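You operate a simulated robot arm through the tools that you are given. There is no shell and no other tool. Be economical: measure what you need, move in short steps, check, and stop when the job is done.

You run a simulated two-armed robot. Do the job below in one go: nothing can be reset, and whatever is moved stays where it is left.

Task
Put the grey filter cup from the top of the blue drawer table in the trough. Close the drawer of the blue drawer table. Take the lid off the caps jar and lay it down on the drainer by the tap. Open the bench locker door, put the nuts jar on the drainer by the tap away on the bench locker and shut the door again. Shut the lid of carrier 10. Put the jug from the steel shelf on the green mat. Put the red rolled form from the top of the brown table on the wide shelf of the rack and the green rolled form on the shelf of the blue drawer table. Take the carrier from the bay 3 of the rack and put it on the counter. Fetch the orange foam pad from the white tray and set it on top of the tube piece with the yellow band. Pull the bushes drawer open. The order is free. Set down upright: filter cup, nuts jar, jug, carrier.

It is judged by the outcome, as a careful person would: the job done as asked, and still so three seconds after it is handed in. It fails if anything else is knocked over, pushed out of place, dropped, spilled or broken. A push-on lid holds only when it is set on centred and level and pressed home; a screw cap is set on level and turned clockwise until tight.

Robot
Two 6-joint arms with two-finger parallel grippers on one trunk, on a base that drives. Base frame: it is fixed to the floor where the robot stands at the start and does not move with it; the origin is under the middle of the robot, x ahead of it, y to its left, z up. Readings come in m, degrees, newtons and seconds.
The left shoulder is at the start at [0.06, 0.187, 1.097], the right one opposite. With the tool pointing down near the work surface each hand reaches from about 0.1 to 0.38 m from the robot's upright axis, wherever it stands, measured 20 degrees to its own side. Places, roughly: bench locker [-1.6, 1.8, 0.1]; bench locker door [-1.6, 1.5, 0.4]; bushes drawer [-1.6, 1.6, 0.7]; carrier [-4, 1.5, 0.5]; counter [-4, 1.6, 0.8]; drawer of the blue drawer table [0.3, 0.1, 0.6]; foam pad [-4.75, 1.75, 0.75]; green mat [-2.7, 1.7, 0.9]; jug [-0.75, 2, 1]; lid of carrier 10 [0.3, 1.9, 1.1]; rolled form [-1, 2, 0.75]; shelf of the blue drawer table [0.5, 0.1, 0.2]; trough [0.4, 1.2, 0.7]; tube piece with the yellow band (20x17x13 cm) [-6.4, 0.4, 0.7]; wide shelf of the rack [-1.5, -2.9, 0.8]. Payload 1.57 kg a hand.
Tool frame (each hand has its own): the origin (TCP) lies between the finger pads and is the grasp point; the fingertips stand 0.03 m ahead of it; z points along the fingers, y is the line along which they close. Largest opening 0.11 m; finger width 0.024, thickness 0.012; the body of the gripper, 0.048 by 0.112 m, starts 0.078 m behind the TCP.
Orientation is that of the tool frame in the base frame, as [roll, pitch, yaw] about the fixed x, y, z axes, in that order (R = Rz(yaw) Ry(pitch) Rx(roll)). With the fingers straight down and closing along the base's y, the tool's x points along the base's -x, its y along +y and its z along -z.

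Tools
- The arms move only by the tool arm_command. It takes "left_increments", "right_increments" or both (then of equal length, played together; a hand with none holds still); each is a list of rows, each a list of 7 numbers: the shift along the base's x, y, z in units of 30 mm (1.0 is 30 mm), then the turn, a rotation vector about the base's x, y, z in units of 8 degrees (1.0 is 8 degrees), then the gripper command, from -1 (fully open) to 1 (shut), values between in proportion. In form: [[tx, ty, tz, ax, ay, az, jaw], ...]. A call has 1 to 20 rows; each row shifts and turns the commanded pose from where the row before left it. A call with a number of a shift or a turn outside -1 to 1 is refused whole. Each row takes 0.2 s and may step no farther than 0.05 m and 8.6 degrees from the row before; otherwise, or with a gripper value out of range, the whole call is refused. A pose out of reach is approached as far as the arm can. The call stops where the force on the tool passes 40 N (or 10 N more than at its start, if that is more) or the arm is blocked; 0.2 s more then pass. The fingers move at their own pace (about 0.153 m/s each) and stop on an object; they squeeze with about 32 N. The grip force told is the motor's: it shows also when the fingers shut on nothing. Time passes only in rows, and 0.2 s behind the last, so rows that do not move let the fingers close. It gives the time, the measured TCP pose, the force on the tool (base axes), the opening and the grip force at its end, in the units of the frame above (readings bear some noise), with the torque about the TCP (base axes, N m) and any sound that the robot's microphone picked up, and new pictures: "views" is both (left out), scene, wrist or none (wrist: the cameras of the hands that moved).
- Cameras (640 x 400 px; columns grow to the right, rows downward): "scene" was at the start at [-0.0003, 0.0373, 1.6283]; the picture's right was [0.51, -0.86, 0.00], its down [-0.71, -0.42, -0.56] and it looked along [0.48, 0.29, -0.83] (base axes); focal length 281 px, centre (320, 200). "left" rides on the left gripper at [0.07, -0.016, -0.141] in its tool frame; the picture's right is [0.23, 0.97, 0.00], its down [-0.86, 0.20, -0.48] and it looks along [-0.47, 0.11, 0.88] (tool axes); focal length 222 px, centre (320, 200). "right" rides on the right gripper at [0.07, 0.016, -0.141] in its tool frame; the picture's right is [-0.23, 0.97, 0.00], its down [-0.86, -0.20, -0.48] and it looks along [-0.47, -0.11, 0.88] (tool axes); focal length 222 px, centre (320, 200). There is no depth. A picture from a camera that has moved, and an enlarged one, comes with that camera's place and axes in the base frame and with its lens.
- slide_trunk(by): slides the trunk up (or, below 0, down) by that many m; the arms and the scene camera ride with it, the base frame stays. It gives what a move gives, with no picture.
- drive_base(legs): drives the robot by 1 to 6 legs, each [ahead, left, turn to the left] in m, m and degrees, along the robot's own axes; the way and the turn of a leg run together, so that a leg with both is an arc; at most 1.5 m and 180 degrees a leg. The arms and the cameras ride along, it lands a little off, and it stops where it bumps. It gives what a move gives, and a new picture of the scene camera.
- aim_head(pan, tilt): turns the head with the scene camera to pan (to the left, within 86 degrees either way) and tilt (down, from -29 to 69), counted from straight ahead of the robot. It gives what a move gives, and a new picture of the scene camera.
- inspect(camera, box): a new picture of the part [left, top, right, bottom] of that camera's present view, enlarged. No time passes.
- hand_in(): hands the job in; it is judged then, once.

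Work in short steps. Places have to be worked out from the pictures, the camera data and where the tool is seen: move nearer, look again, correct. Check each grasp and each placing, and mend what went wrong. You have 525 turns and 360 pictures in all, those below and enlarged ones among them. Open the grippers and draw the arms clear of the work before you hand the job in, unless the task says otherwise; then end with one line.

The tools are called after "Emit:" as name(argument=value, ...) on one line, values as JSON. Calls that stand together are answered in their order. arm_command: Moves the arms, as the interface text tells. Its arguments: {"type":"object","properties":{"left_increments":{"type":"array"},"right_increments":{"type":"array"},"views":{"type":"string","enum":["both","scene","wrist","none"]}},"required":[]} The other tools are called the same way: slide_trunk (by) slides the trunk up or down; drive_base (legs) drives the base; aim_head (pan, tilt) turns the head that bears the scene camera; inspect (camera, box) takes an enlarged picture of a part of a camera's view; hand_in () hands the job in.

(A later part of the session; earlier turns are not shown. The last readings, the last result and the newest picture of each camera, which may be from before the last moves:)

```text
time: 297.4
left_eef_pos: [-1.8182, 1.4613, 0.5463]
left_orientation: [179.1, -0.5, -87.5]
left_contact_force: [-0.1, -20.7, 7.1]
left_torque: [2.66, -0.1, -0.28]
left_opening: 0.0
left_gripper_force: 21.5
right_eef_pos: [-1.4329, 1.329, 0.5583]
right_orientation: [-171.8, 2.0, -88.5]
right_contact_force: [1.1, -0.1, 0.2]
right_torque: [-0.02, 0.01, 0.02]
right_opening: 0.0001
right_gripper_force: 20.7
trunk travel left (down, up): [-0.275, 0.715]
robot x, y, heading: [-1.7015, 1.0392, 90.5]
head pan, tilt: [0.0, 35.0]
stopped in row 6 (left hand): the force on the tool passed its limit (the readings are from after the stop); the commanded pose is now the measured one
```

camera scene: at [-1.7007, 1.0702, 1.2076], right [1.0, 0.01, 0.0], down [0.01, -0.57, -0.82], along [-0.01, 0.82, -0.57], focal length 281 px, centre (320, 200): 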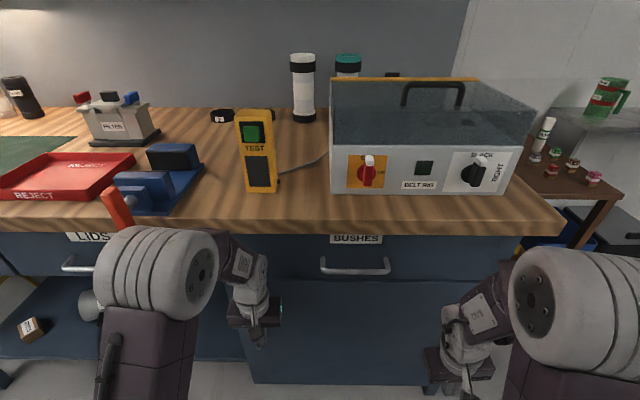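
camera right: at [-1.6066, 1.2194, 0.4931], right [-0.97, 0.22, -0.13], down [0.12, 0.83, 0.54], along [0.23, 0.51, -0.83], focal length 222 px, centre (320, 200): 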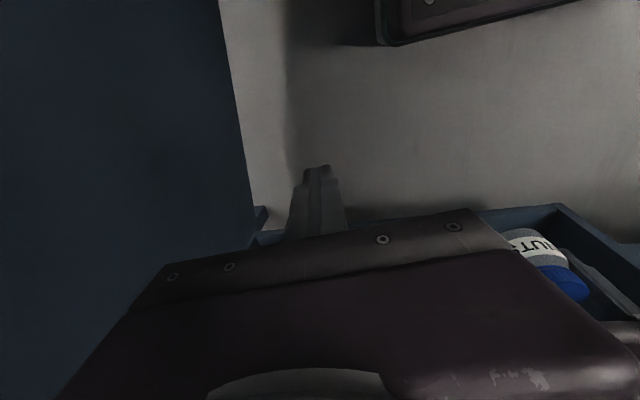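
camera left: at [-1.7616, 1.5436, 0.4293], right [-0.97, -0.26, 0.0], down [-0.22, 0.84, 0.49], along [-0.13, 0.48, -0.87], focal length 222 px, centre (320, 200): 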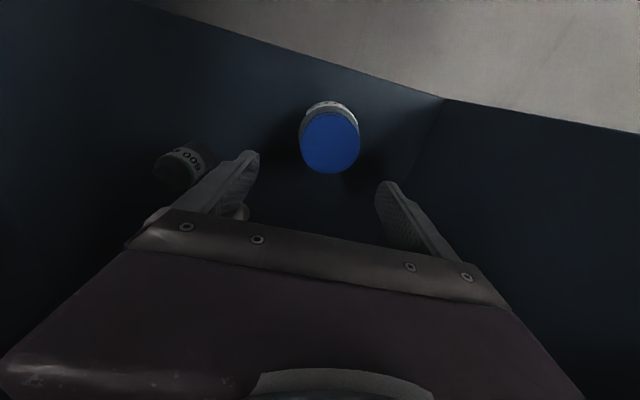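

Contact firm. Now retract the left, back the base off, raise the trunk, and look at door and drawer.

Emit:
arm_command(left_increments=[[0, -0.8, 0, 0, 0, 0, 1], [0, -0.8, 0, 0, 0, 0, 1], [0, -0.8, 0, 0, 0, 0, 1], [-0.5, -0.5, 0.5, 0, 0, 0, 1], [-0.5, 0, 0.5, 0, 0, 0, 1], [-0.5, 0, 0.5, 0, 0, 0, 1]], views="none")

Emit:
drive_base(legs=[[-0.28, 0, -0.5]])

Emit:
slide_trunk(by=0.2)

```text
time: 298.8
left_eef_pos: [-1.8623, 1.3752, 0.5903]
left_orientation: [179.1, -0.4, -87.5]
left_contact_force: [-0.4, 0.3, 0.3]
left_torque: [-0.03, 0.01, 0.01]
left_opening: 0.0
left_gripper_force: 21.5
right_eef_pos: [-1.4329, 1.3289, 0.5565]
right_orientation: [-172.0, 2.0, -88.5]
right_contact_force: [-0.4, -0.5, 0.7]
right_torque: [-0.01, 0.0, -0.02]
right_opening: 0.0
right_gripper_force: 21.3
trunk travel left (down, up): [-0.275, 0.715]
robot x, y, heading: [-1.6989, 1.0409, 90.6]
head pan, tilt: [0.0, 35.0]
```

```text
time: 300.7
left_eef_pos: [-1.8576, 1.0938, 0.5898]
left_orientation: [179.2, -0.3, -88.4]
left_contact_force: [-0.2, -0.7, 0.3]
left_torque: [0.04, 0.04, 0.01]
left_opening: 0.0
left_gripper_force: 21.1
right_eef_pos: [-1.4281, 1.041, 0.5577]
right_orientation: [-171.8, 1.8, -89.2]
right_contact_force: [0.1, -0.2, -0.5]
right_torque: [-0.01, 0.01, 0.03]
right_opening: 0.0
right_gripper_force: 20.9
trunk travel left (down, up): [-0.275, 0.715]
robot x, y, heading: [-1.6989, 0.7566, 89.7]
head pan, tilt: [0.0, 35.0]
camera scene: at [-1.6994, 0.7833, 1.2077], right [1.0, -0.01, 0.0], down [0.0, -0.57, -0.82], along [0.0, 0.82, -0.57], focal length 281 px, centre (320, 200)
```

scene: 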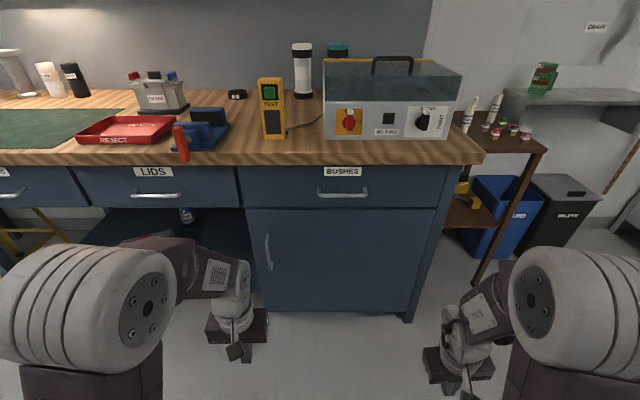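

```text
time: 302.9
left_eef_pos: [-1.8562, 1.0945, 0.79]
left_orientation: [179.2, -0.3, -88.4]
left_contact_force: [-0.5, -0.4, 0.4]
left_torque: [0.02, 0.02, 0.02]
left_opening: 0.0002
left_gripper_force: 21.9
right_eef_pos: [-1.4276, 1.0394, 0.7562]
right_orientation: [-171.8, 1.8, -89.2]
right_contact_force: [0.4, -0.3, 0.6]
right_torque: [-0.02, -0.03, -0.03]
right_opening: 0.0001
right_gripper_force: 21.3
trunk travel left (down, up): [-0.475, 0.515]
robot x, y, heading: [-1.6979, 0.7546, 89.9]
head pan, tilt: [0.0, 35.0]
```

Door is flush shut. Drawer handle ≈(-1.633,1.455,0.758). Tilt the right hand forward and move it toward the handle.

Emit:
arm_command(right_increments=[[-0.5, 0.9, 0, 0, 0, 0, -1], [-0.5, 0.9, 0, 0, 0, 0, -1], [-0.5, 0.9, 0, 1, 0, 0, -1], [-0.5, 0.9, 0, 1, 0, 0, -1], [-0.5, 0.9, 0, 1, 0, 0, -1], [-0.5, 0.9, 0, 1, 0, 0, -1], [-0.5, 0.9, 0, 1, 0, 0, -1], [-0.5, 0.9, 0, 1, 0, 0, -1], [-0.5, 0.5, 0, 1, 0, 0, -1], [-0.5, 0.5, 0, 1, 0, 0, -1], [-0.5, 0.5, 0, 1, 0, 0, -1], [-0.5, 0.5, 0, 1, 0, 0, -1]], views="none")

```text
time: 305.5
left_eef_pos: [-1.8574, 1.0937, 0.7895]
left_orientation: [179.2, -0.4, -88.5]
left_contact_force: [0.3, 0.4, 0.1]
left_torque: [-0.05, 0.0, 0.0]
left_opening: 0.0003
left_gripper_force: 21.5
right_eef_pos: [-1.63, 1.4364, 0.8376]
right_orientation: [-168.8, 80.5, -86.7]
right_contact_force: [-0.4, 0.3, 1.0]
right_torque: [0.0, 0.02, -0.04]
right_opening: 0.11
right_gripper_force: 0.0
right hand out of reach, approached as far as the arm can: row 10, 11, 12
trunk travel left (down, up): [-0.475, 0.515]
robot x, y, heading: [-1.6978, 0.7538, 89.5]
head pan, tilt: [0.0, 35.0]
```

Back off 0.1 m, then roll the hand 90° so the fingers close vertically, and lower to handle height.

Emit:
drive_base(legs=[[-0.1, 0, 0]])

Emit:
arm_command(right_increments=[[0, 0, -0.3, 0, 1, 0, -1], [0, 0, -0.3, 0, 1, 0, -1], [0, 0, -0.3, 0, 1, 0, -1], [0, 0, -0.3, 0, 1, 0, -1], [0, 0, -0.3, 0, 1, 0, -1], [0, 0, -0.3, 0, 1, 0, -1], [0, 0, -0.3, 0, 1, 0, -1], [0, 0, -0.3, 0, 1, 0, -1], [0, 0, -0.3, 0, 1, 0, -1], [0, 0, 0, 0, 1, 0, -1], [0, 0, 0, 0, 1, 0, -1]], views="wrist")

```text
time: 306.6
left_eef_pos: [-1.8576, 0.9944, 0.7911]
left_orientation: [179.3, -0.4, -88.4]
left_contact_force: [-0.4, 0.3, -0.5]
left_torque: [-0.01, 0.02, 0.01]
left_opening: 0.0002
left_gripper_force: 21.3
right_eef_pos: [-1.6303, 1.336, 0.8401]
right_orientation: [-168.9, 80.7, -86.9]
right_contact_force: [-0.3, 0.8, -0.4]
right_torque: [-0.01, 0.04, -0.01]
right_opening: 0.1101
right_gripper_force: 0.1
trunk travel left (down, up): [-0.475, 0.515]
robot x, y, heading: [-1.7015, 0.6572, 89.6]
head pan, tilt: [0.0, 35.0]
camera scene: at [-1.7001, 0.6839, 1.4077], right [1.0, -0.01, 0.0], down [0.0, -0.57, -0.82], along [0.01, 0.82, -0.57], focal length 281 px, centre (320, 200)
```

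scene: 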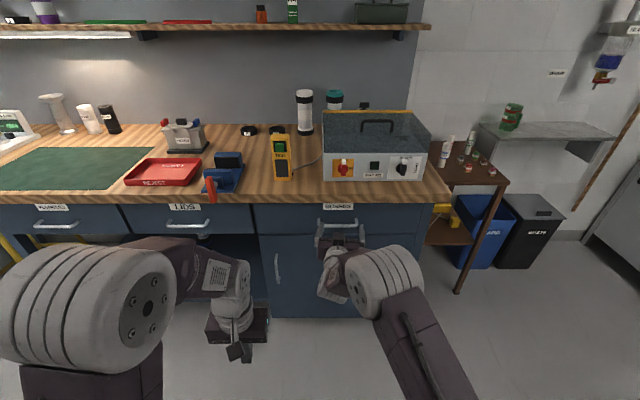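

```text
time: 309.0
left_eef_pos: [-1.8577, 0.9955, 0.789]
left_orientation: [179.2, -0.4, -88.3]
left_contact_force: [0.0, 0.3, 0.2]
left_torque: [0.01, 0.02, 0.04]
left_opening: 0.0004
left_gripper_force: 21.5
right_eef_pos: [-1.6361, 1.3657, 0.7655]
right_orientation: [98.6, 2.4, -170.7]
right_contact_force: [-1.4, 0.7, 0.1]
right_torque: [-0.02, 0.0, -0.02]
right_opening: 0.1101
right_gripper_force: 0.1
right hand out of reach, approached as far as the arm can: row 7, 8, 9, 10, 11
trunk travel left (down, up): [-0.475, 0.515]
robot x, y, heading: [-1.7029, 0.6541, 89.4]
head pan, tilt: [0.0, 35.0]
camera right: at [-1.6833, 1.2186, 0.8011], right [0.16, 0.17, 0.97], down [0.93, -0.36, -0.09], along [0.33, 0.92, -0.22], focal length 222 px, centre (320, 200)
```

right: 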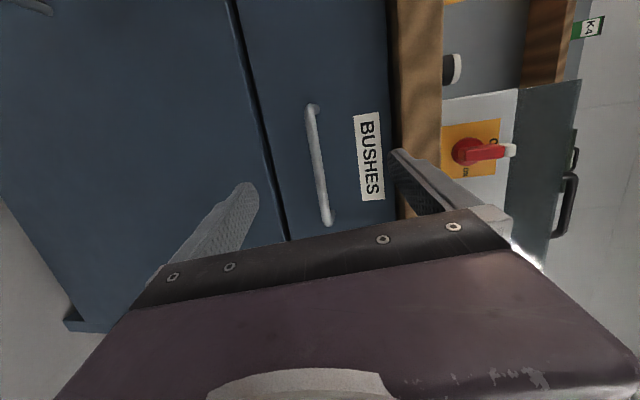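

The handle is between the fingers. Narrow the jaw to ~0.045, lower 1.6 cm, and drive ahead 0.085 to straddle the bar.

Emit:
arm_command(right_increments=[[0, 0, -0.3, 0, 0, 0, 0.18], [0, 0, -0.25, 0, 0, 0, 0.18], [0, 0, 0, 0, 0, 0, 0.18]], views="wrist")

Emit:
drive_base(legs=[[0.075, 0, 0]])

Emit:
inspect(camera="right", box=[200, 80, 460, 260])

```text
time: 309.8
left_eef_pos: [-1.8564, 0.9951, 0.7889]
left_orientation: [179.2, -0.4, -88.4]
left_contact_force: [0.1, -0.6, -0.5]
left_torque: [0.01, 0.01, -0.01]
left_opening: 0.0
left_gripper_force: 21.3
right_eef_pos: [-1.6352, 1.3687, 0.7515]
right_orientation: [98.6, 2.5, -170.6]
right_contact_force: [-0.3, 0.2, -0.8]
right_torque: [-0.02, -0.01, -0.05]
right_opening: 0.0454
right_gripper_force: 0.1
right hand out of reach, approached as far as the arm can: row 2
trunk travel left (down, up): [-0.475, 0.515]
robot x, y, heading: [-1.7005, 0.6549, 89.5]
head pan, tilt: [0.0, 35.0]
camera right: at [-1.6834, 1.2217, 0.7855], right [0.16, 0.17, 0.97], down [0.93, -0.36, -0.09], along [0.33, 0.92, -0.22], focal length 222 px, centre (320, 200)
```

right: 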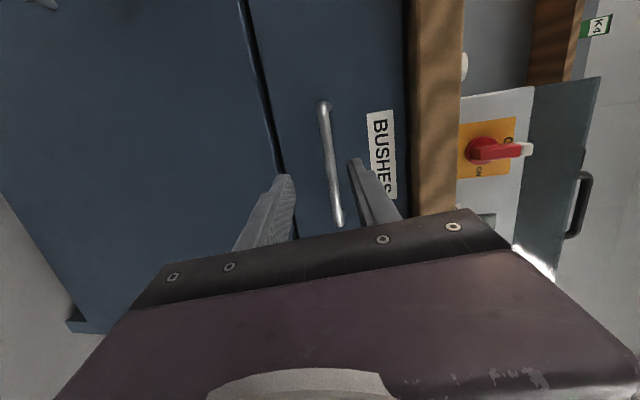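

```text
time: 310.9
left_eef_pos: [-1.8564, 1.072, 0.7894]
left_orientation: [179.2, -0.4, -88.4]
left_contact_force: [-0.4, 0.1, -0.4]
left_torque: [-0.06, 0.02, -0.01]
left_opening: 0.0
left_gripper_force: 21.5
right_eef_pos: [-1.6345, 1.4447, 0.7509]
right_orientation: [98.7, 2.5, -170.6]
right_contact_force: [-0.6, 0.0, 0.4]
right_torque: [0.01, 0.01, 0.01]
right_opening: 0.0449
right_gripper_force: 0.1
trunk travel left (down, up): [-0.475, 0.515]
robot x, y, heading: [-1.6995, 0.7328, 89.4]
head pan, tilt: [0.0, 35.0]
camera scene: at [-1.6996, 0.763, 1.4076], right [1.0, -0.01, 0.0], down [0.0, -0.57, -0.82], along [0.0, 0.82, -0.57], focal length 281 px, centre (320, 200)
```

scene: 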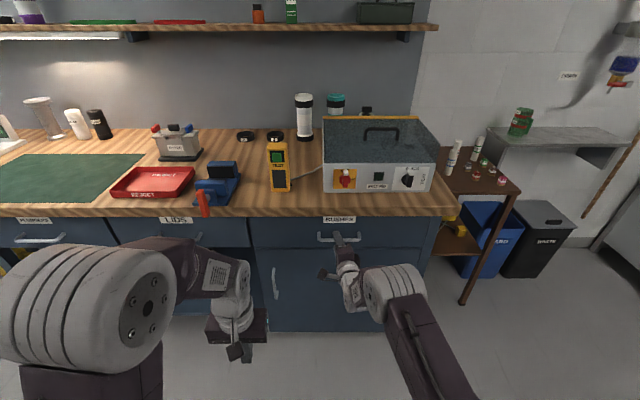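

```text
2.22 times, centred on (330, 170) of right
camera zoom: at [-1.6833, 1.2986, 0.7848], right [0.16, 0.17, 0.97], down [0.93, -0.36, -0.09], along [0.33, 0.92, -0.22], focal length 494 px, centre (298, 267)
```

zoom: 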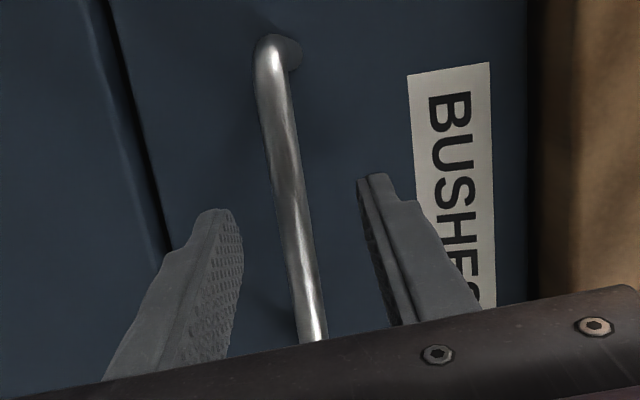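

Bar lies between the fingers. Close and pull with the base.

Emit:
arm_command(right_increments=[[0, 0, 0, 0, 0, 0, 1], [0, 0, 0, 0, 0, 0, 1], [0, 0, 0, 0, 0, 0, 1]], views="none")

Emit:
drive_base(legs=[[-0.12, 0, 0]])

```text
time: 311.7
left_eef_pos: [-1.8577, 1.0719, 0.7893]
left_orientation: [179.2, -0.4, -88.4]
left_contact_force: [-0.3, 0.1, 0.1]
left_torque: [-0.02, 0.02, -0.03]
left_opening: 0.0
left_gripper_force: 21.1
right_eef_pos: [-1.6354, 1.4452, 0.749]
right_orientation: [98.7, 2.4, -170.5]
right_contact_force: [-0.2, -2.5, -7.9]
right_torque: [-0.24, 0.74, -0.2]
right_opening: 0.0132
right_gripper_force: 29.8
trunk travel left (down, up): [-0.475, 0.515]
robot x, y, heading: [-1.7001, 0.7307, 89.7]
head pan, tilt: [0.0, 35.0]
```

```text
time: 312.9
left_eef_pos: [-1.8583, 0.9541, 0.7887]
left_orientation: [179.1, -0.4, -88.5]
left_contact_force: [0.0, -0.8, -0.4]
left_torque: [0.01, -0.02, -0.01]
left_opening: 0.0
left_gripper_force: 20.8
right_eef_pos: [-1.6367, 1.3264, 0.7491]
right_orientation: [98.8, 2.5, -170.7]
right_contact_force: [-3.4, 1.4, -14.0]
right_torque: [-0.3, 0.79, 0.28]
right_opening: 0.0133
right_gripper_force: 30.0
trunk travel left (down, up): [-0.475, 0.515]
robot x, y, heading: [-1.6997, 0.6172, 89.5]
head pan, tilt: [0.0, 35.0]
camera scene: at [-1.7006, 0.6447, 1.4075], right [1.0, -0.01, 0.0], down [0.0, -0.57, -0.82], along [0.01, 0.82, -0.57], focal length 281 px, centre (320, 200)
```

scene: 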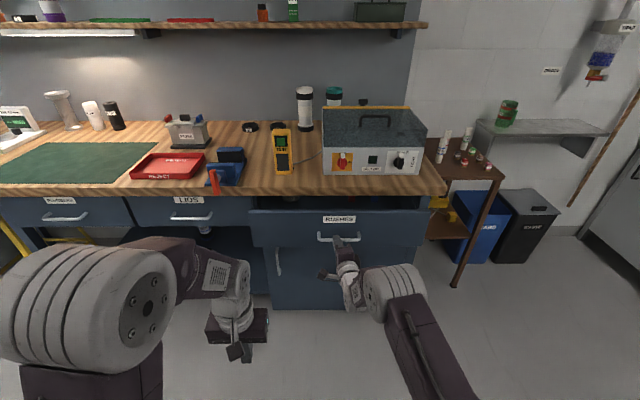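

The drawer opens. Pull further until it is well open.

Emit:
drive_base(legs=[[-0.15, 0, 0]])

```text
time: 314.3
left_eef_pos: [-1.8572, 0.8017, 0.7901]
left_orientation: [179.1, -0.3, -88.5]
left_contact_force: [0.1, -0.7, 0.7]
left_torque: [0.0, 0.02, 0.0]
left_opening: 0.0
left_gripper_force: 21.1
right_eef_pos: [-1.6363, 1.1761, 0.7494]
right_orientation: [98.9, 2.3, -170.7]
right_contact_force: [10.1, 1.4, -7.5]
right_torque: [-0.19, 0.68, -0.76]
right_opening: 0.0132
right_gripper_force: 29.4
trunk travel left (down, up): [-0.475, 0.515]
robot x, y, heading: [-1.7001, 0.4597, 89.9]
head pan, tilt: [0.0, 35.0]
camera scene: at [-1.6994, 0.4924, 1.4076], right [1.0, -0.01, 0.0], down [0.0, -0.57, -0.82], along [0.0, 0.82, -0.57], focal length 281 px, centre (320, 200)
```

scene: 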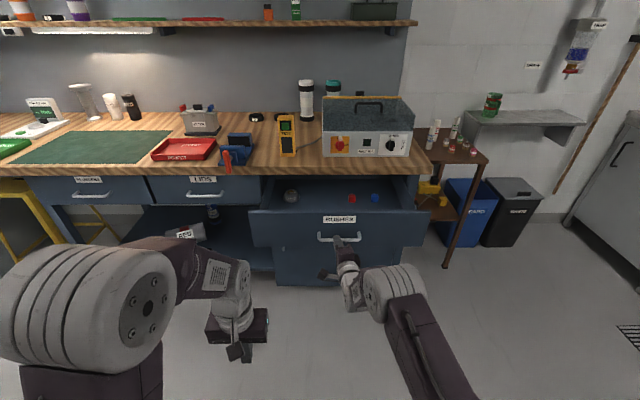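

Emit:
drive_base(legs=[[-0.08, 0, 0]])

```text
time: 315.4
left_eef_pos: [-1.8601, 0.7211, 0.7906]
left_orientation: [179.2, -0.3, -88.3]
left_contact_force: [0.1, -0.6, -0.2]
left_torque: [0.06, -0.01, -0.02]
left_opening: 0.0
left_gripper_force: 21.0
right_eef_pos: [-1.6378, 1.0957, 0.751]
right_orientation: [98.9, 2.5, -170.6]
right_contact_force: [0.2, 0.2, -0.4]
right_torque: [0.02, 0.01, -0.04]
right_opening: 0.0002
right_gripper_force: 21.1
trunk travel left (down, up): [-0.475, 0.515]
robot x, y, heading: [-1.6997, 0.3832, 89.9]
head pan, tilt: [0.0, 35.0]
camera scene: at [-1.7017, 0.4112, 1.4076], right [1.0, 0.0, 0.0], down [0.0, -0.57, -0.82], along [0.0, 0.82, -0.57], focal length 281 px, centre (320, 200)
```

scene: 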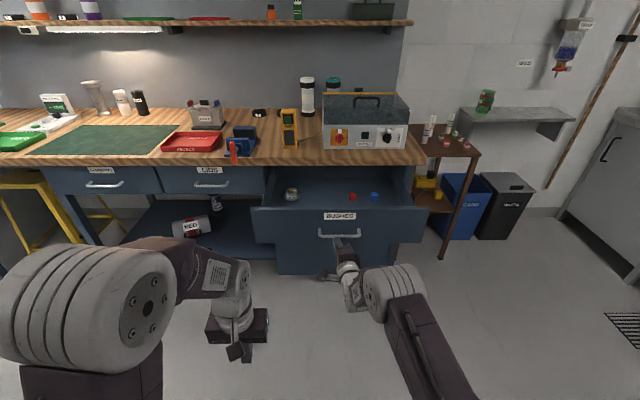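

The drawer reached its stop, fully open. Next the jug at ≈(-0.74,2.08), standing on the steel shelf at z≈0.885–1.01. Fold the right hand back first.

Emit:
arm_command(right_increments=[[0, 0, 0, 0, -1, 0, 1], [0, 0, 0, 0, -1, 0, 1], [0, 0, 0, 0, -1, 0, 1], [0, 0, 0, 0, -1, 0, 1], [0, 0, 0, 0, -1, 0, 1], [0, 0, 0, 0, -1, 0, 1], [0, 0, 0, 0, -1, 0, 1], [0, 0, 0, 0, -1, 0, 1], [0, 0, 0, 0, -1, 0, 1], [0, 0, 0, 0, -1, 0, 1], [0, 0, 0, 0, -0.8, 0, 1]], views="none")

Emit:
arm_command(right_increments=[[0, -0.3, 0, -1, 0, 0, 1], [0, -0.3, 0, -1, 0, 0, 1], [0, -0.5, 0, -1, 0, 0, 1], [0, -0.5, 0, -1, 0, 0, 1], [0.3, -0.8, 0, -1, 0, 0, 1], [0.3, -0.8, 0, -1, 0, 0, 1], [0.3, -0.8, 0, -1, 0, 0, 1], [0.3, -0.8, 0, -1, 0, 0, 1], [0.3, -0.8, 0, -1, 0, 0, 1], [0.3, -0.8, 0, -1, 0, 0, 1], [0.3, -0.8, 0, 0, 0, 0, 1], [0.3, -0.5, 0, 0, 0, 0, 1]], views="none")

```text
time: 317.8
left_eef_pos: [-1.8603, 0.7213, 0.7906]
left_orientation: [179.3, -0.4, -88.2]
left_contact_force: [0.9, -0.3, 0.7]
left_torque: [-0.01, -0.01, 0.01]
left_opening: 0.0002
left_gripper_force: 21.1
right_eef_pos: [-1.6381, 1.0949, 0.7491]
right_orientation: [-177.6, 80.6, -95.9]
right_contact_force: [-0.3, 0.0, -0.3]
right_torque: [-0.02, -0.03, 0.01]
right_opening: 0.0
right_gripper_force: 21.1
trunk travel left (down, up): [-0.475, 0.515]
robot x, y, heading: [-1.7004, 0.3828, 89.8]
head pan, tilt: [0.0, 35.0]
```

```text
time: 320.4
left_eef_pos: [-1.8598, 0.7211, 0.7899]
left_orientation: [179.2, -0.4, -88.3]
left_contact_force: [0.3, -0.1, 0.4]
left_torque: [0.03, 0.05, 0.03]
left_opening: 0.0001
left_gripper_force: 21.7
right_eef_pos: [-1.5583, 0.8396, 0.7308]
right_orientation: [-168.4, 2.8, -90.7]
right_contact_force: [0.2, 0.5, 0.8]
right_torque: [-0.04, 0.0, 0.02]
right_opening: 0.0
right_gripper_force: 21.3
right hand out of reach, approached as far as the arm can: row 9, 10
trunk travel left (down, up): [-0.475, 0.515]
robot x, y, heading: [-1.7025, 0.3806, 89.8]
head pan, tilt: [0.0, 35.0]
```

Emit:
arm_command(right_increments=[[0.3, -0.8, 0.3, 0, 0, 0, 1], [0.3, -0.8, 0.3, 0, 0, 0, 1], [0.3, -0.8, 0.3, 0, 0, 0, 1], [0.3, -0.8, 0.3, 0, 0, 0, 1]], left_increments=[[0, 0, 0, 0, 0, 1, -1], [0, 0, 0, 0, 0, 1, -1], [0, 0, 0, 0, 0, 1, -1], [0, 0, 0, 0, 0, 1, -1]], views="none")

Emit:
slide_trunk(by=0.35)

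Emit:
drive_base(legs=[[0, -1.14, 0], [0.75, 0, 0]])

```text
time: 321.4
left_eef_pos: [-1.8586, 0.7211, 0.7905]
left_orientation: [179.3, -0.4, -56.2]
left_contact_force: [-0.3, -0.6, -0.5]
left_torque: [0.0, 0.0, 0.03]
left_opening: 0.11
left_gripper_force: 0.1
right_eef_pos: [-1.5218, 0.7436, 0.7695]
right_orientation: [-168.3, 3.0, -90.6]
right_contact_force: [-0.1, -0.1, -1.1]
right_torque: [0.0, 0.01, 0.01]
right_opening: 0.0
right_gripper_force: 21.4
trunk travel left (down, up): [-0.475, 0.515]
robot x, y, heading: [-1.6985, 0.3827, 89.8]
head pan, tilt: [0.0, 35.0]
```

```text
time: 324.8
left_eef_pos: [-1.8585, 0.7206, 1.1408]
left_orientation: [179.2, -0.4, -56.2]
left_contact_force: [-0.4, -0.1, 0.2]
left_torque: [0.03, 0.01, -0.03]
left_opening: 0.1099
left_gripper_force: 0.0
right_eef_pos: [-1.5222, 0.7431, 1.1189]
right_orientation: [-168.3, 2.8, -90.7]
right_contact_force: [0.1, 0.1, 0.2]
right_torque: [-0.02, -0.02, 0.0]
right_opening: 0.0001
right_gripper_force: 22.4
trunk travel left (down, up): [-0.825, 0.165]
robot x, y, heading: [-1.6991, 0.3819, 89.5]
head pan, tilt: [0.0, 35.0]
```

```text
time: 334.2
left_eef_pos: [-0.7161, 1.461, 1.1412]
left_orientation: [179.1, -0.3, -56.5]
left_contact_force: [0.4, -0.3, 0.2]
left_torque: [0.01, 0.01, 0.0]
left_opening: 0.1101
left_gripper_force: 0.0
right_eef_pos: [-0.3789, 1.4817, 1.1189]
right_orientation: [-168.3, 3.1, -90.9]
right_contact_force: [-0.3, -0.4, -0.5]
right_torque: [0.02, 0.01, -0.02]
right_opening: 0.0
right_gripper_force: 21.9
trunk travel left (down, up): [-0.825, 0.165]
robot x, y, heading: [-0.5586, 1.1208, 89.7]
head pan, tilt: [0.0, 35.0]
camera scene: at [-0.5608, 1.1502, 1.7577], right [1.0, -0.01, 0.0], down [-0.01, -0.57, -0.82], along [0.01, 0.82, -0.57], focal length 281 px, centre (320, 200)
```

scene: 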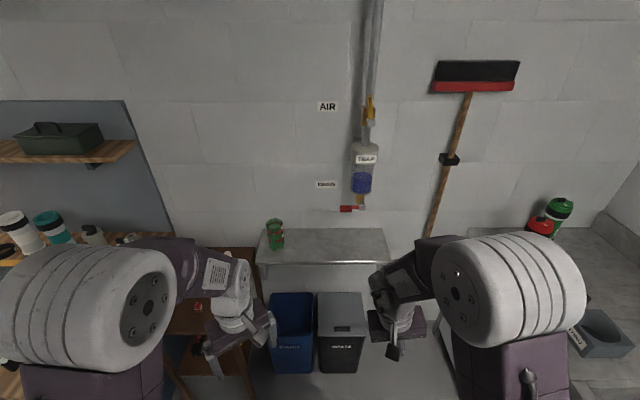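

Emit:
inspect(camera="scene", box=[230, 200, 330, 280])

```text
5.00 times, centred on (280, 240) of scene
camera zoom: at [-0.5608, 1.1502, 1.7577], right [1.0, -0.01, 0.0], down [-0.01, -0.57, -0.82], along [0.01, 0.82, -0.57], focal length 1407 px, centre (520, 0)
```

zoom: 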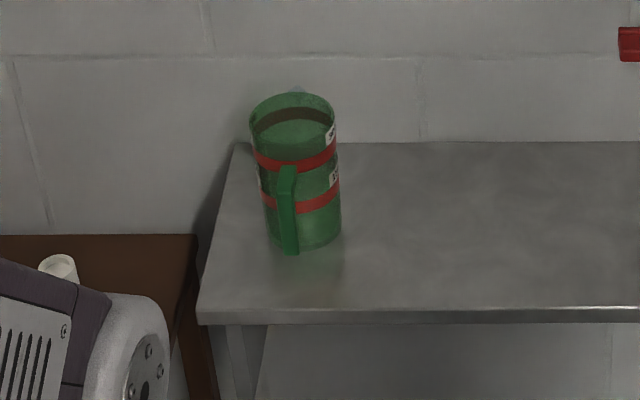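

The handle faces the robot, so closing along x is right. Turn the left hand back, drive ahead 0.37, and look from above.

Emit:
arm_command(left_increments=[[0, 0, 0, 0, 0, -1, -1], [0, 0, 0, 0, 0, -1, -1], [0, 0, 0, 0, 0, -1, -1], [0, 0, 0, 0, 0, -1, -1]], views="none")

Emit:
drive_base(legs=[[0.37, 0, 0]])

Emit:
arm_command(left_increments=[[-0.2, 0.9, 0, 0, 0, 0, -1], [-0.2, 0.9, 0, 0, 0, 0, -1], [-0.2, 0.9, 0, 0, 0, 0, -1], [-0.2, 0.9, 0, 0, 0, 0, -1], [0, 0.9, 0, 0, 0, 0, -1], [0, 0.9, 0, 0, 0, 0, -1], [0, 0.8, 0, 0, 0, 0, -1]], views="wrist")

```text
time: 335.2
left_eef_pos: [-0.716, 1.4606, 1.1415]
left_orientation: [179.2, -0.5, -88.8]
left_contact_force: [-0.4, 0.4, -1.0]
left_torque: [0.04, 0.0, 0.0]
left_opening: 0.1097
left_gripper_force: 0.1
right_eef_pos: [-0.3782, 1.4818, 1.1177]
right_orientation: [-168.5, 2.9, -91.0]
right_contact_force: [0.1, 0.6, -0.1]
right_torque: [-0.02, 0.0, 0.02]
right_opening: 0.0
right_gripper_force: 21.6
trunk travel left (down, up): [-0.825, 0.165]
robot x, y, heading: [-0.5561, 1.1248, 89.4]
head pan, tilt: [0.0, 35.0]
```

```text
time: 337.6
left_eef_pos: [-0.7161, 1.8299, 1.1414]
left_orientation: [179.2, -0.3, -88.2]
left_contact_force: [-0.2, -0.6, 0.6]
left_torque: [0.03, -0.01, -0.03]
left_opening: 0.11
left_gripper_force: 0.1
right_eef_pos: [-0.378, 1.8513, 1.1184]
right_orientation: [-168.4, 3.0, -90.7]
right_contact_force: [0.5, 0.8, 0.5]
right_torque: [0.05, 0.0, 0.0]
right_opening: 0.0
right_gripper_force: 21.6
trunk travel left (down, up): [-0.825, 0.165]
robot x, y, heading: [-0.5564, 1.492, 89.9]
head pan, tilt: [0.0, 35.0]
camera scene: at [-0.5583, 1.5189, 1.7577], right [1.0, 0.0, 0.0], down [0.0, -0.57, -0.82], along [0.0, 0.82, -0.57], focal length 281 px, centre (320, 200)
```

scene: 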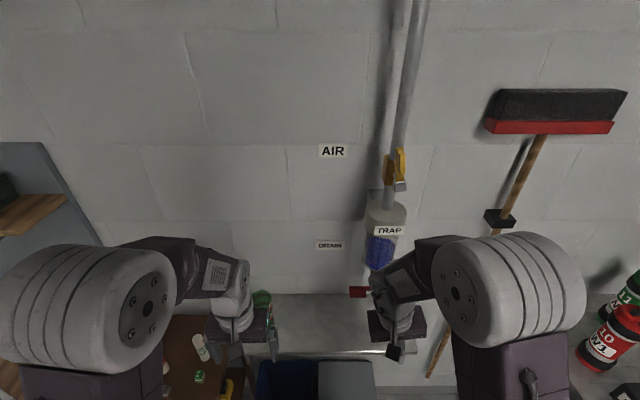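

```text
time: 339.2
left_eef_pos: [-0.7411, 2.0192, 1.1395]
left_orientation: [179.2, -0.4, -88.3]
left_contact_force: [0.6, 0.5, 0.1]
left_torque: [-0.02, -0.03, -0.03]
left_opening: 0.1099
left_gripper_force: 0.2
right_eef_pos: [-0.3783, 1.8541, 1.1183]
right_orientation: [-168.4, 2.9, -90.7]
right_contact_force: [-0.8, -0.2, 0.1]
right_torque: [-0.03, 0.0, 0.02]
right_opening: 0.0
right_gripper_force: 21.3
trunk travel left (down, up): [-0.825, 0.165]
robot x, y, heading: [-0.5583, 1.4927, 89.9]
head pan, tilt: [0.0, 35.0]
camera left: at [-0.7197, 1.9502, 1.2807], right [-0.97, -0.26, 0.01], down [-0.22, 0.85, 0.47], along [-0.13, 0.46, -0.88], focal length 222 px, centre (320, 200)
```

left: 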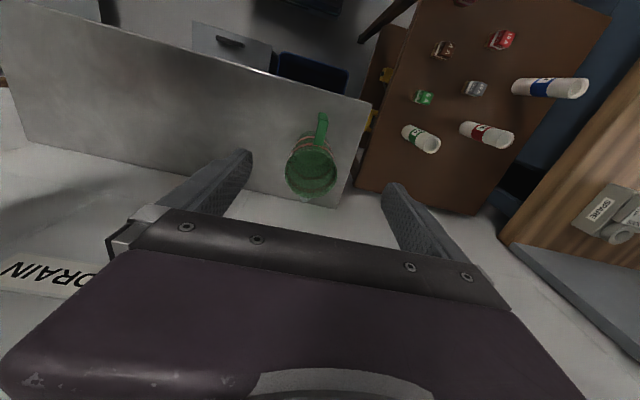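

Jug centre ≈(-0.739,2.062). Descend with the fingers on either side, then close.

Emit:
arm_command(left_increments=[[0.03, 0.25, -0.9, 0, 0, 0, -1], [0.03, 0.25, -0.9, 0, 0, 0, -1], [0, 0.25, -1, 0, 0, 0, -1], [0, 0.25, -1, 0, 0, 0, -1], [0, 0.25, -1, 0, 0, 0, -1], [0, 0.15, -0.9, 0, 0, 0, -1]], views="wrist")

```text
time: 340.6
left_eef_pos: [-0.738, 2.06, 0.9702]
left_orientation: [179.2, -0.3, -88.3]
left_contact_force: [-0.8, 0.0, -0.1]
left_torque: [-0.03, 0.02, 0.02]
left_opening: 0.1098
left_gripper_force: 0.0
right_eef_pos: [-0.377, 1.8522, 1.1179]
right_orientation: [-168.4, 2.9, -90.7]
right_contact_force: [0.3, -0.1, 0.0]
right_torque: [0.02, -0.01, -0.01]
right_opening: 0.0
right_gripper_force: 21.2
trunk travel left (down, up): [-0.825, 0.165]
robot x, y, heading: [-0.5578, 1.4926, 89.8]
head pan, tilt: [0.0, 35.0]
camera left: at [-0.7177, 1.99, 1.1113], right [-0.97, -0.26, 0.01], down [-0.22, 0.85, 0.48], along [-0.13, 0.46, -0.88], focal length 222 px, centre (320, 200)
```

left: 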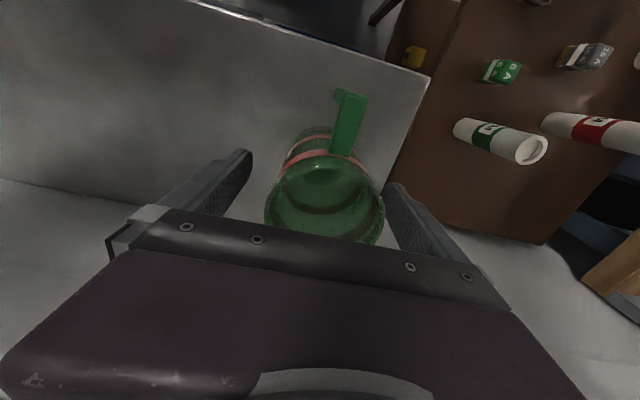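

Emit:
arm_command(left_increments=[[0, 0.1, -0.3, 0, 0, 0, 1], [0, 0, 0, 0, 0, 0, 1], [0, 0, 0, 0, 0, 0, 1], [0, 0, 0, 0, 0, 0, 1]], views="none")

Emit:
arm_command(left_increments=[[0, 0, 0.5, 0, 0, 0, 1], [0, 0, 1, 0, 0, 0, 1], [0, 0, 1, 0, 0, 0, 1], [0, 0, 1, 0, 0, 0, 1], [0, -0.2, 1, 0, 0, 0, 1], [0, -0.5, 0.8, 0, 0, 0, 1], [0, -0.8, 0, 0, 0, 0, 1], [0, -0.8, 0, 0, 0, 0, 1], [0, -0.8, 0, 0, 0, 0, 1], [0, -0.8, 0, 0, 0, 0, 1]], views="wrist")

```text
time: 341.6
left_eef_pos: [-0.739, 2.0602, 0.964]
left_orientation: [179.2, -0.2, -88.4]
left_contact_force: [-4.4, 4.4, 25.6]
left_torque: [0.04, -0.26, 0.08]
left_opening: 0.0703
left_gripper_force: 31.9
right_eef_pos: [-0.379, 1.8496, 1.1196]
right_orientation: [-168.4, 3.2, -90.6]
right_contact_force: [-0.4, 0.1, 0.0]
right_torque: [-0.02, 0.05, 0.01]
right_opening: 0.0
right_gripper_force: 21.8
trunk travel left (down, up): [-0.825, 0.165]
robot x, y, heading: [-0.5606, 1.4943, 89.6]
head pan, tilt: [0.0, 35.0]
```

```text
time: 343.8
left_eef_pos: [-0.7378, 1.9441, 1.1205]
left_orientation: [179.2, -0.2, -88.3]
left_contact_force: [0.5, -1.0, -0.2]
left_torque: [-0.01, 0.04, 0.05]
left_opening: 0.07
left_gripper_force: 31.4
right_eef_pos: [-0.3785, 1.8522, 1.1175]
right_orientation: [-168.4, 3.0, -90.8]
right_contact_force: [-0.2, 0.4, 0.3]
right_torque: [0.05, -0.02, -0.03]
right_opening: 0.0
right_gripper_force: 21.3
trunk travel left (down, up): [-0.825, 0.165]
robot x, y, heading: [-0.556, 1.4912, 89.8]
head pan, tilt: [0.0, 35.0]
camera left: at [-0.7168, 1.8747, 1.2628], right [-0.97, -0.26, 0.01], down [-0.22, 0.85, 0.48], along [-0.13, 0.46, -0.88], focal length 222 px, centre (320, 200)
```

left: 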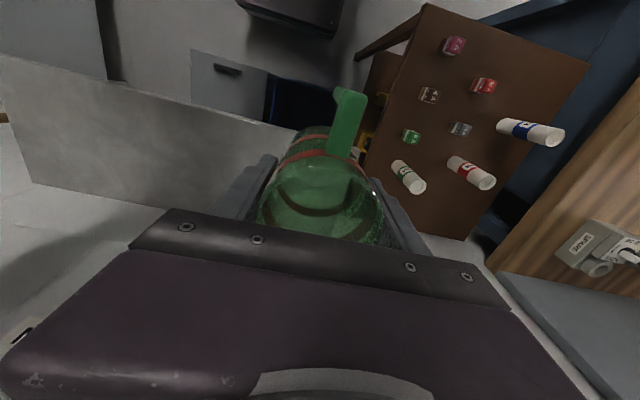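

The jug is held upright. Drive back and along to the green mat.

Emit:
drive_base(legs=[[-0.9, 0, 0], [0, 1.45, 0], [0, 0.45, 0]])

```text
time: 357.7
left_eef_pos: [-2.6471, 1.0486, 1.122]
left_orientation: [179.2, -0.5, -88.8]
left_contact_force: [0.4, -0.6, -1.1]
left_torque: [-0.02, 0.0, -0.01]
left_opening: 0.07
left_gripper_force: 32.0
right_eef_pos: [-2.2871, 0.9549, 1.1195]
right_orientation: [-168.3, 2.8, -91.0]
right_contact_force: [0.5, -0.3, -0.2]
right_torque: [-0.01, 0.0, 0.0]
right_opening: 0.0004
right_gripper_force: 21.3
trunk travel left (down, up): [-0.825, 0.165]
robot x, y, heading: [-2.47, 0.5936, 89.7]
head pan, tilt: [0.0, 35.0]
camera scene: at [-2.4689, 0.6242, 1.7576], right [1.0, -0.01, 0.0], down [-0.01, -0.57, -0.82], along [0.01, 0.82, -0.57], focal length 281 px, centre (320, 200)
```

scene: 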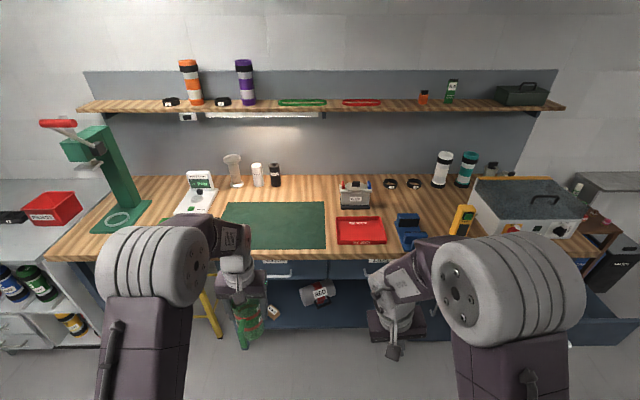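

Mat centre ≈(-2.68,1.69). Drive ahead 0.55 and lower the jug there.

Emit:
drive_base(legs=[[0.56, 0, 0]])

Emit:
arm_command(left_increments=[[0, 0.8, 0, 0, 0, 0, 1], [0, 0.8, -0.5, 0, 0, 0, 1], [0, 0, -1, 0, 0, 0, 1], [0, 0, -1, 0, 0, 0, 1], [0, 0, -1, 0, 0, 0, 1], [0, 0, -0.8, 0, 0, 0, 1]], views="wrist")

```text
time: 360.9
left_eef_pos: [-2.6413, 1.6116, 1.122]
left_orientation: [179.1, -0.2, -88.8]
left_contact_force: [0.4, -0.2, -1.5]
left_torque: [0.02, -0.03, -0.01]
left_opening: 0.0704
left_gripper_force: 32.1
right_eef_pos: [-2.2826, 1.5181, 1.119]
right_orientation: [-168.3, 3.0, -91.1]
right_contact_force: [-0.2, 0.1, 0.2]
right_torque: [0.0, 0.02, 0.0]
right_opening: 0.0
right_gripper_force: 21.3
trunk travel left (down, up): [-0.825, 0.165]
robot x, y, heading: [-2.4621, 1.1592, 89.2]
head pan, tilt: [0.0, 35.0]
camera scene: at [-2.4644, 1.1872, 1.7577], right [1.0, -0.01, 0.0], down [-0.01, -0.57, -0.82], along [0.01, 0.82, -0.57], focal length 281 px, centre (320, 200)
```

scene: 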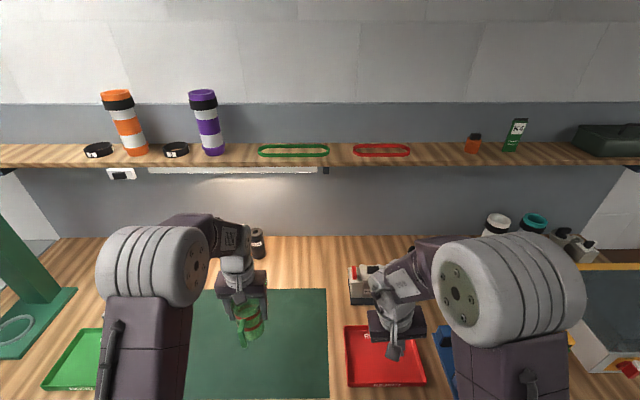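

```text
time: 362.3
left_eef_pos: [-2.6414, 1.6631, 0.9913]
left_orientation: [179.2, -0.4, -88.8]
left_contact_force: [-0.2, 0.5, -1.4]
left_torque: [0.01, 0.0, 0.01]
left_opening: 0.0701
left_gripper_force: 32.7
right_eef_pos: [-2.2814, 1.5207, 1.1191]
right_orientation: [-168.4, 3.0, -91.1]
right_contact_force: [0.7, -0.2, -0.6]
right_torque: [-0.01, -0.01, 0.01]
right_opening: 0.0
right_gripper_force: 21.6
trunk travel left (down, up): [-0.825, 0.165]
robot x, y, heading: [-2.4642, 1.1609, 89.3]
head pan, tilt: [0.0, 35.0]
camera left: at [-2.6197, 1.5935, 1.1329], right [-0.97, -0.25, 0.01], down [-0.21, 0.85, 0.48], along [-0.13, 0.46, -0.88], focal length 222 px, centre (320, 200)
```

left: 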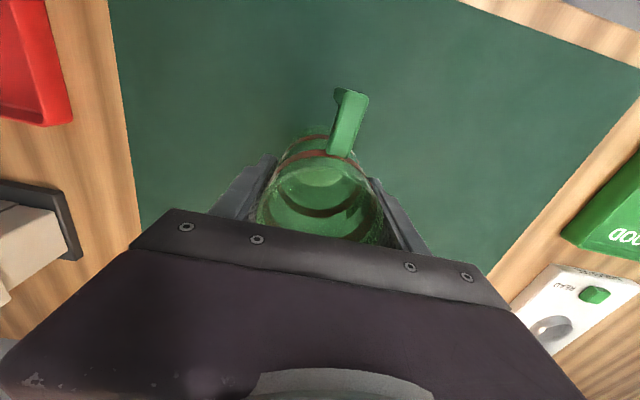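

Above the mat. Lower until contact.

Emit:
arm_command(left_increments=[[0, 0, -0.5, 0, 0, 0, 1], [0, 0, -0.3, 0, 0, 0, 1], [0, 0, -0.2, 0, 0, 0, 1], [0, 0, -0.2, 0, 0, 0, 1], [0, 0, -0.2, 0, 0, 0, 1], [0, 0, -0.2, 0, 0, 0, 1], [0, 0, -0.2, 0, 0, 0, 1], [0, 0, -0.2, 0, 0, 0, 1]], views="none")

```text
time: 364.1
left_eef_pos: [-2.6402, 1.6599, 0.9341]
left_orientation: [179.2, -0.2, -88.8]
left_contact_force: [-2.9, 1.3, 25.0]
left_torque: [-0.15, -0.39, 0.1]
left_opening: 0.0697
left_gripper_force: 31.8
right_eef_pos: [-2.282, 1.5174, 1.1189]
right_orientation: [-168.4, 3.1, -91.1]
right_contact_force: [-0.5, -0.5, -0.1]
right_torque: [0.0, 0.02, 0.0]
right_opening: 0.0
right_gripper_force: 21.5
trunk travel left (down, up): [-0.825, 0.165]
robot x, y, heading: [-2.4646, 1.1614, 89.1]
head pan, tilt: [0.0, 35.0]
```

Emit:
arm_command(left_increments=[[0, 0, 0.12, 0, 0, 0, 1], [0, 0, 0, 0, 0, 0, -1], [0, 0, 0, 0, 0, 0, -1], [0, 0, 0.8, 0, 0, 0, -1], [0, 0, 1, 0, 0, 0, -1], [0, 0, 1, 0, 0, 0, -1], [0, 0, 1, 0, 0, 0, -1], [0, 0, 1, 0, 0, 0, -1], [0, 0, 1, 0, 0, 0, -1], [0, -1, 0, 0, 0, 0, -1], [0, -1, 0, 0, 0, 0, -1]], views="wrist")

```text
time: 366.5
left_eef_pos: [-2.6411, 1.5983, 1.1108]
left_orientation: [179.1, -0.3, -88.9]
left_contact_force: [0.0, 0.7, 0.0]
left_torque: [0.0, 0.01, 0.02]
left_opening: 0.1102
left_gripper_force: 0.1
right_eef_pos: [-2.2812, 1.5183, 1.1182]
right_orientation: [-168.5, 3.1, -91.1]
right_contact_force: [-0.2, -0.6, -0.2]
right_torque: [-0.03, 0.03, 0.0]
right_opening: 0.0001
right_gripper_force: 21.7
trunk travel left (down, up): [-0.825, 0.165]
robot x, y, heading: [-2.4608, 1.1618, 89.4]
head pan, tilt: [0.0, 35.0]
camera left: at [-2.6207, 1.5302, 1.2513], right [-0.97, -0.25, 0.01], down [-0.21, 0.85, 0.48], along [-0.13, 0.46, -0.88], focal length 222 px, centre (320, 200)
```

left: 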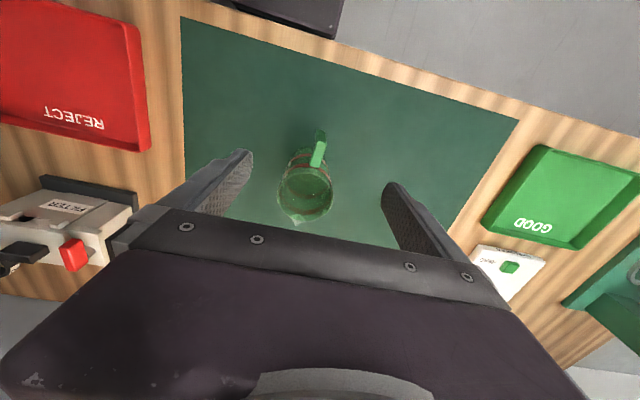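

The jug stands on the mat. Next the rack/counter to the left: back off and move left, then look.

Emit:
drive_base(legs=[[-0.5, 0, 0], [0, 1.3, 0]])

Emit:
inspect(camera="scene", box=[150, 150, 470, 350])

```text
time: 375.6
left_eef_pos: [-3.9572, 1.1022, 1.11]
left_orientation: [179.2, -0.4, -88.2]
left_contact_force: [0.2, 0.1, -0.4]
left_torque: [-0.01, -0.03, 0.02]
left_opening: 0.11
left_gripper_force: 0.0
right_eef_pos: [-3.5976, 1.026, 1.1188]
right_orientation: [-168.4, 2.9, -90.4]
right_contact_force: [0.2, 0.2, 0.9]
right_torque: [-0.02, 0.01, -0.03]
right_opening: 0.0
right_gripper_force: 21.0
trunk travel left (down, up): [-0.825, 0.165]
robot x, y, heading: [-3.7751, 0.6639, 89.7]
head pan, tilt: [0.0, 35.0]
camera scene: at [-3.7758, 0.693, 1.7576], right [1.0, 0.0, 0.0], down [0.0, -0.57, -0.82], along [0.0, 0.82, -0.57], focal length 281 px, centre (320, 200)
```

scene: 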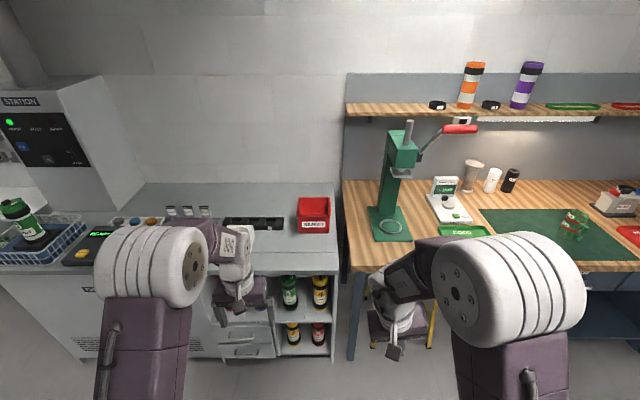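

```text
2.00 times, centred on (310, 250) of scene
camera zoom: at [-3.7758, 0.693, 1.7576], right [1.0, 0.0, 0.0], down [0.0, -0.57, -0.82], along [0.0, 0.82, -0.57], focal length 563 px, centre (340, 100)
```

zoom: 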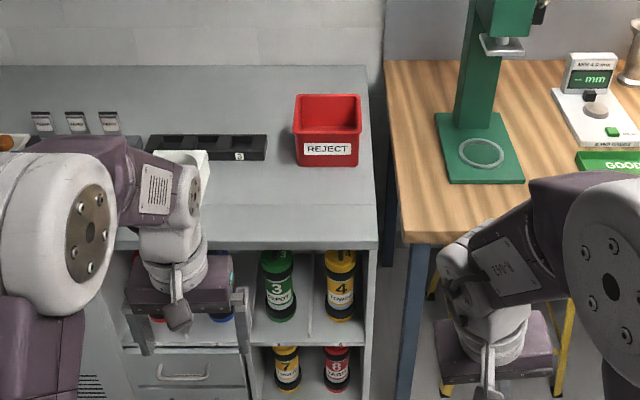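

The green carrier 3 stands in a bay under the counter at ≈(-3.93,1.6), z mid ≈0.55. Lower the trunk and tilt the left hand forward; square the right.

Emit:
slide_trunk(by=-0.4)

Emit:
arm_command(left_increments=[[0, 0.5, 0, 0, 0, 0, -0.7], [0, 0.5, 0, 0, 0, 0, -0.7], [0, 0.5, 0, 1, 0, 0, -0.7], [0, 0.5, 0, 1, 0, 0, -0.7], [0, 0.5, 0, 1, 0, 0, -0.7], [0, 0.5, 0, 1, 0, 0, -0.7], [0, 0.5, 0, 1, 0, 0, -0.7], [0, 0.5, 0, 1, 0, 0, -0.7], [0, 0.3, -0.3, 1, 0, 0, -0.7], [0, 0.3, -0.3, 1, 0, 0, -0.7], [0, 0.3, -0.3, 1, 0, 0, -0.7], [0, 0.3, -0.3, 0.8, 0, 0, -0.7]], right_increments=[[0, -0.3, 0.7, 0, 1, 0, 1], [0, -0.3, 0.7, 0, 0.45, 0, 1], [0, -0.3, 0.7, 0, 0, 0, 1], [0, -0.3, 0.7, 0, 0, 0, 1], [0, 0, 0.7, 0, 0, 0, 1], [0, 0, 0.7, 0, 0, 0, 1], [0, 0, 0.7, 0, 0, 0, 1], [0, 0, 0, 0, 0, 0, 1], [0, 0, 0, 0, 0, 0, 1], [0, 0, 0, 0, 0, 0, 1], [0, 0, 0, 0, 0, 0, 1], [0, 0, 0, 0, 0, 0, 1]], views="both")

```text
time: 379.5
left_eef_pos: [-3.9581, 1.104, 0.7095]
left_orientation: [179.1, -0.5, -88.2]
left_contact_force: [0.4, 0.4, -0.8]
left_torque: [0.02, -0.03, -0.04]
left_opening: 0.1099
left_gripper_force: 0.1
right_eef_pos: [-3.5977, 1.0255, 0.7186]
right_orientation: [-168.4, 2.8, -90.5]
right_contact_force: [0.1, 0.2, 0.4]
right_torque: [-0.01, -0.03, 0.01]
right_opening: 0.0001
right_gripper_force: 21.5
trunk travel left (down, up): [-0.425, 0.565]
robot x, y, heading: [-3.772, 0.6702, 90.1]
head pan, tilt: [0.0, 35.0]
```

```text
time: 382.1
left_eef_pos: [-3.9514, 1.3382, 0.7151]
left_orientation: [-173.2, 74.0, -83.5]
left_contact_force: [-0.4, -0.4, 0.2]
left_torque: [0.01, -0.01, 0.02]
left_opening: 0.0936
left_gripper_force: 0.0
left hand out of reach, approached as far as the arm can: row 6, 11, 12
right_eef_pos: [-3.5961, 0.9808, 0.7746]
right_orientation: [-170.6, 4.8, -90.6]
right_contact_force: [0.3, -0.1, -0.3]
right_torque: [0.01, 0.02, 0.02]
right_opening: 0.0
right_gripper_force: 21.9
right hand out of reach, approached as far as the arm can: row 1, 2, 3, 4, 5, 6, 7
trunk travel left (down, up): [-0.425, 0.565]
robot x, y, heading: [-3.7769, 0.669, 89.6]
head pan, tilt: [0.0, 35.0]
camera scene: at [-3.7766, 0.6939, 1.3576], right [1.0, 0.0, 0.0], down [0.0, -0.57, -0.82], along [0.0, 0.82, -0.57], focal length 281 px, centre (320, 200)
camera right: at [-3.6357, 0.9005, 0.9051], right [-0.96, 0.25, -0.14], down [0.13, 0.81, 0.57], along [0.26, 0.53, -0.81], focal length 222 px, centre (320, 200)
camera left: at [-3.9326, 1.1825, 0.6868], right [-0.97, -0.06, -0.25], down [-0.23, -0.23, 0.95], along [-0.11, 0.97, 0.21], focal length 222 px, centre (320, 200)
```

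scene: 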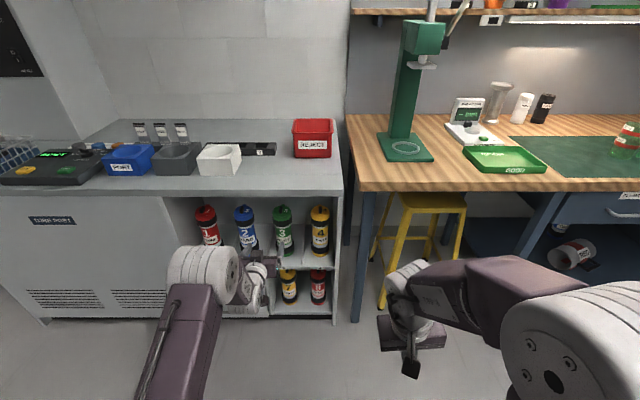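
right: 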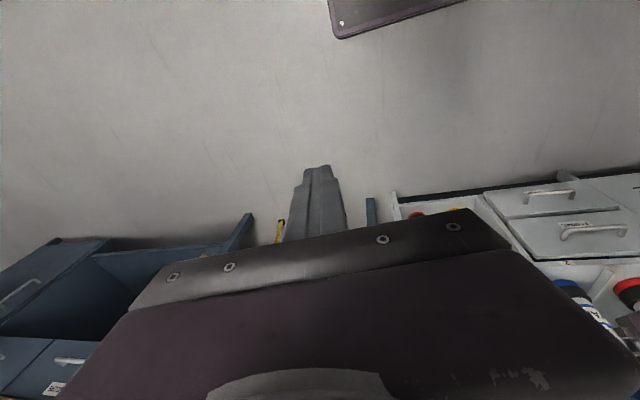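
left: 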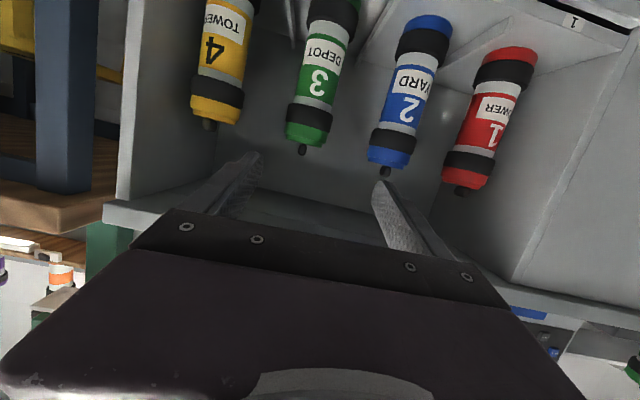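

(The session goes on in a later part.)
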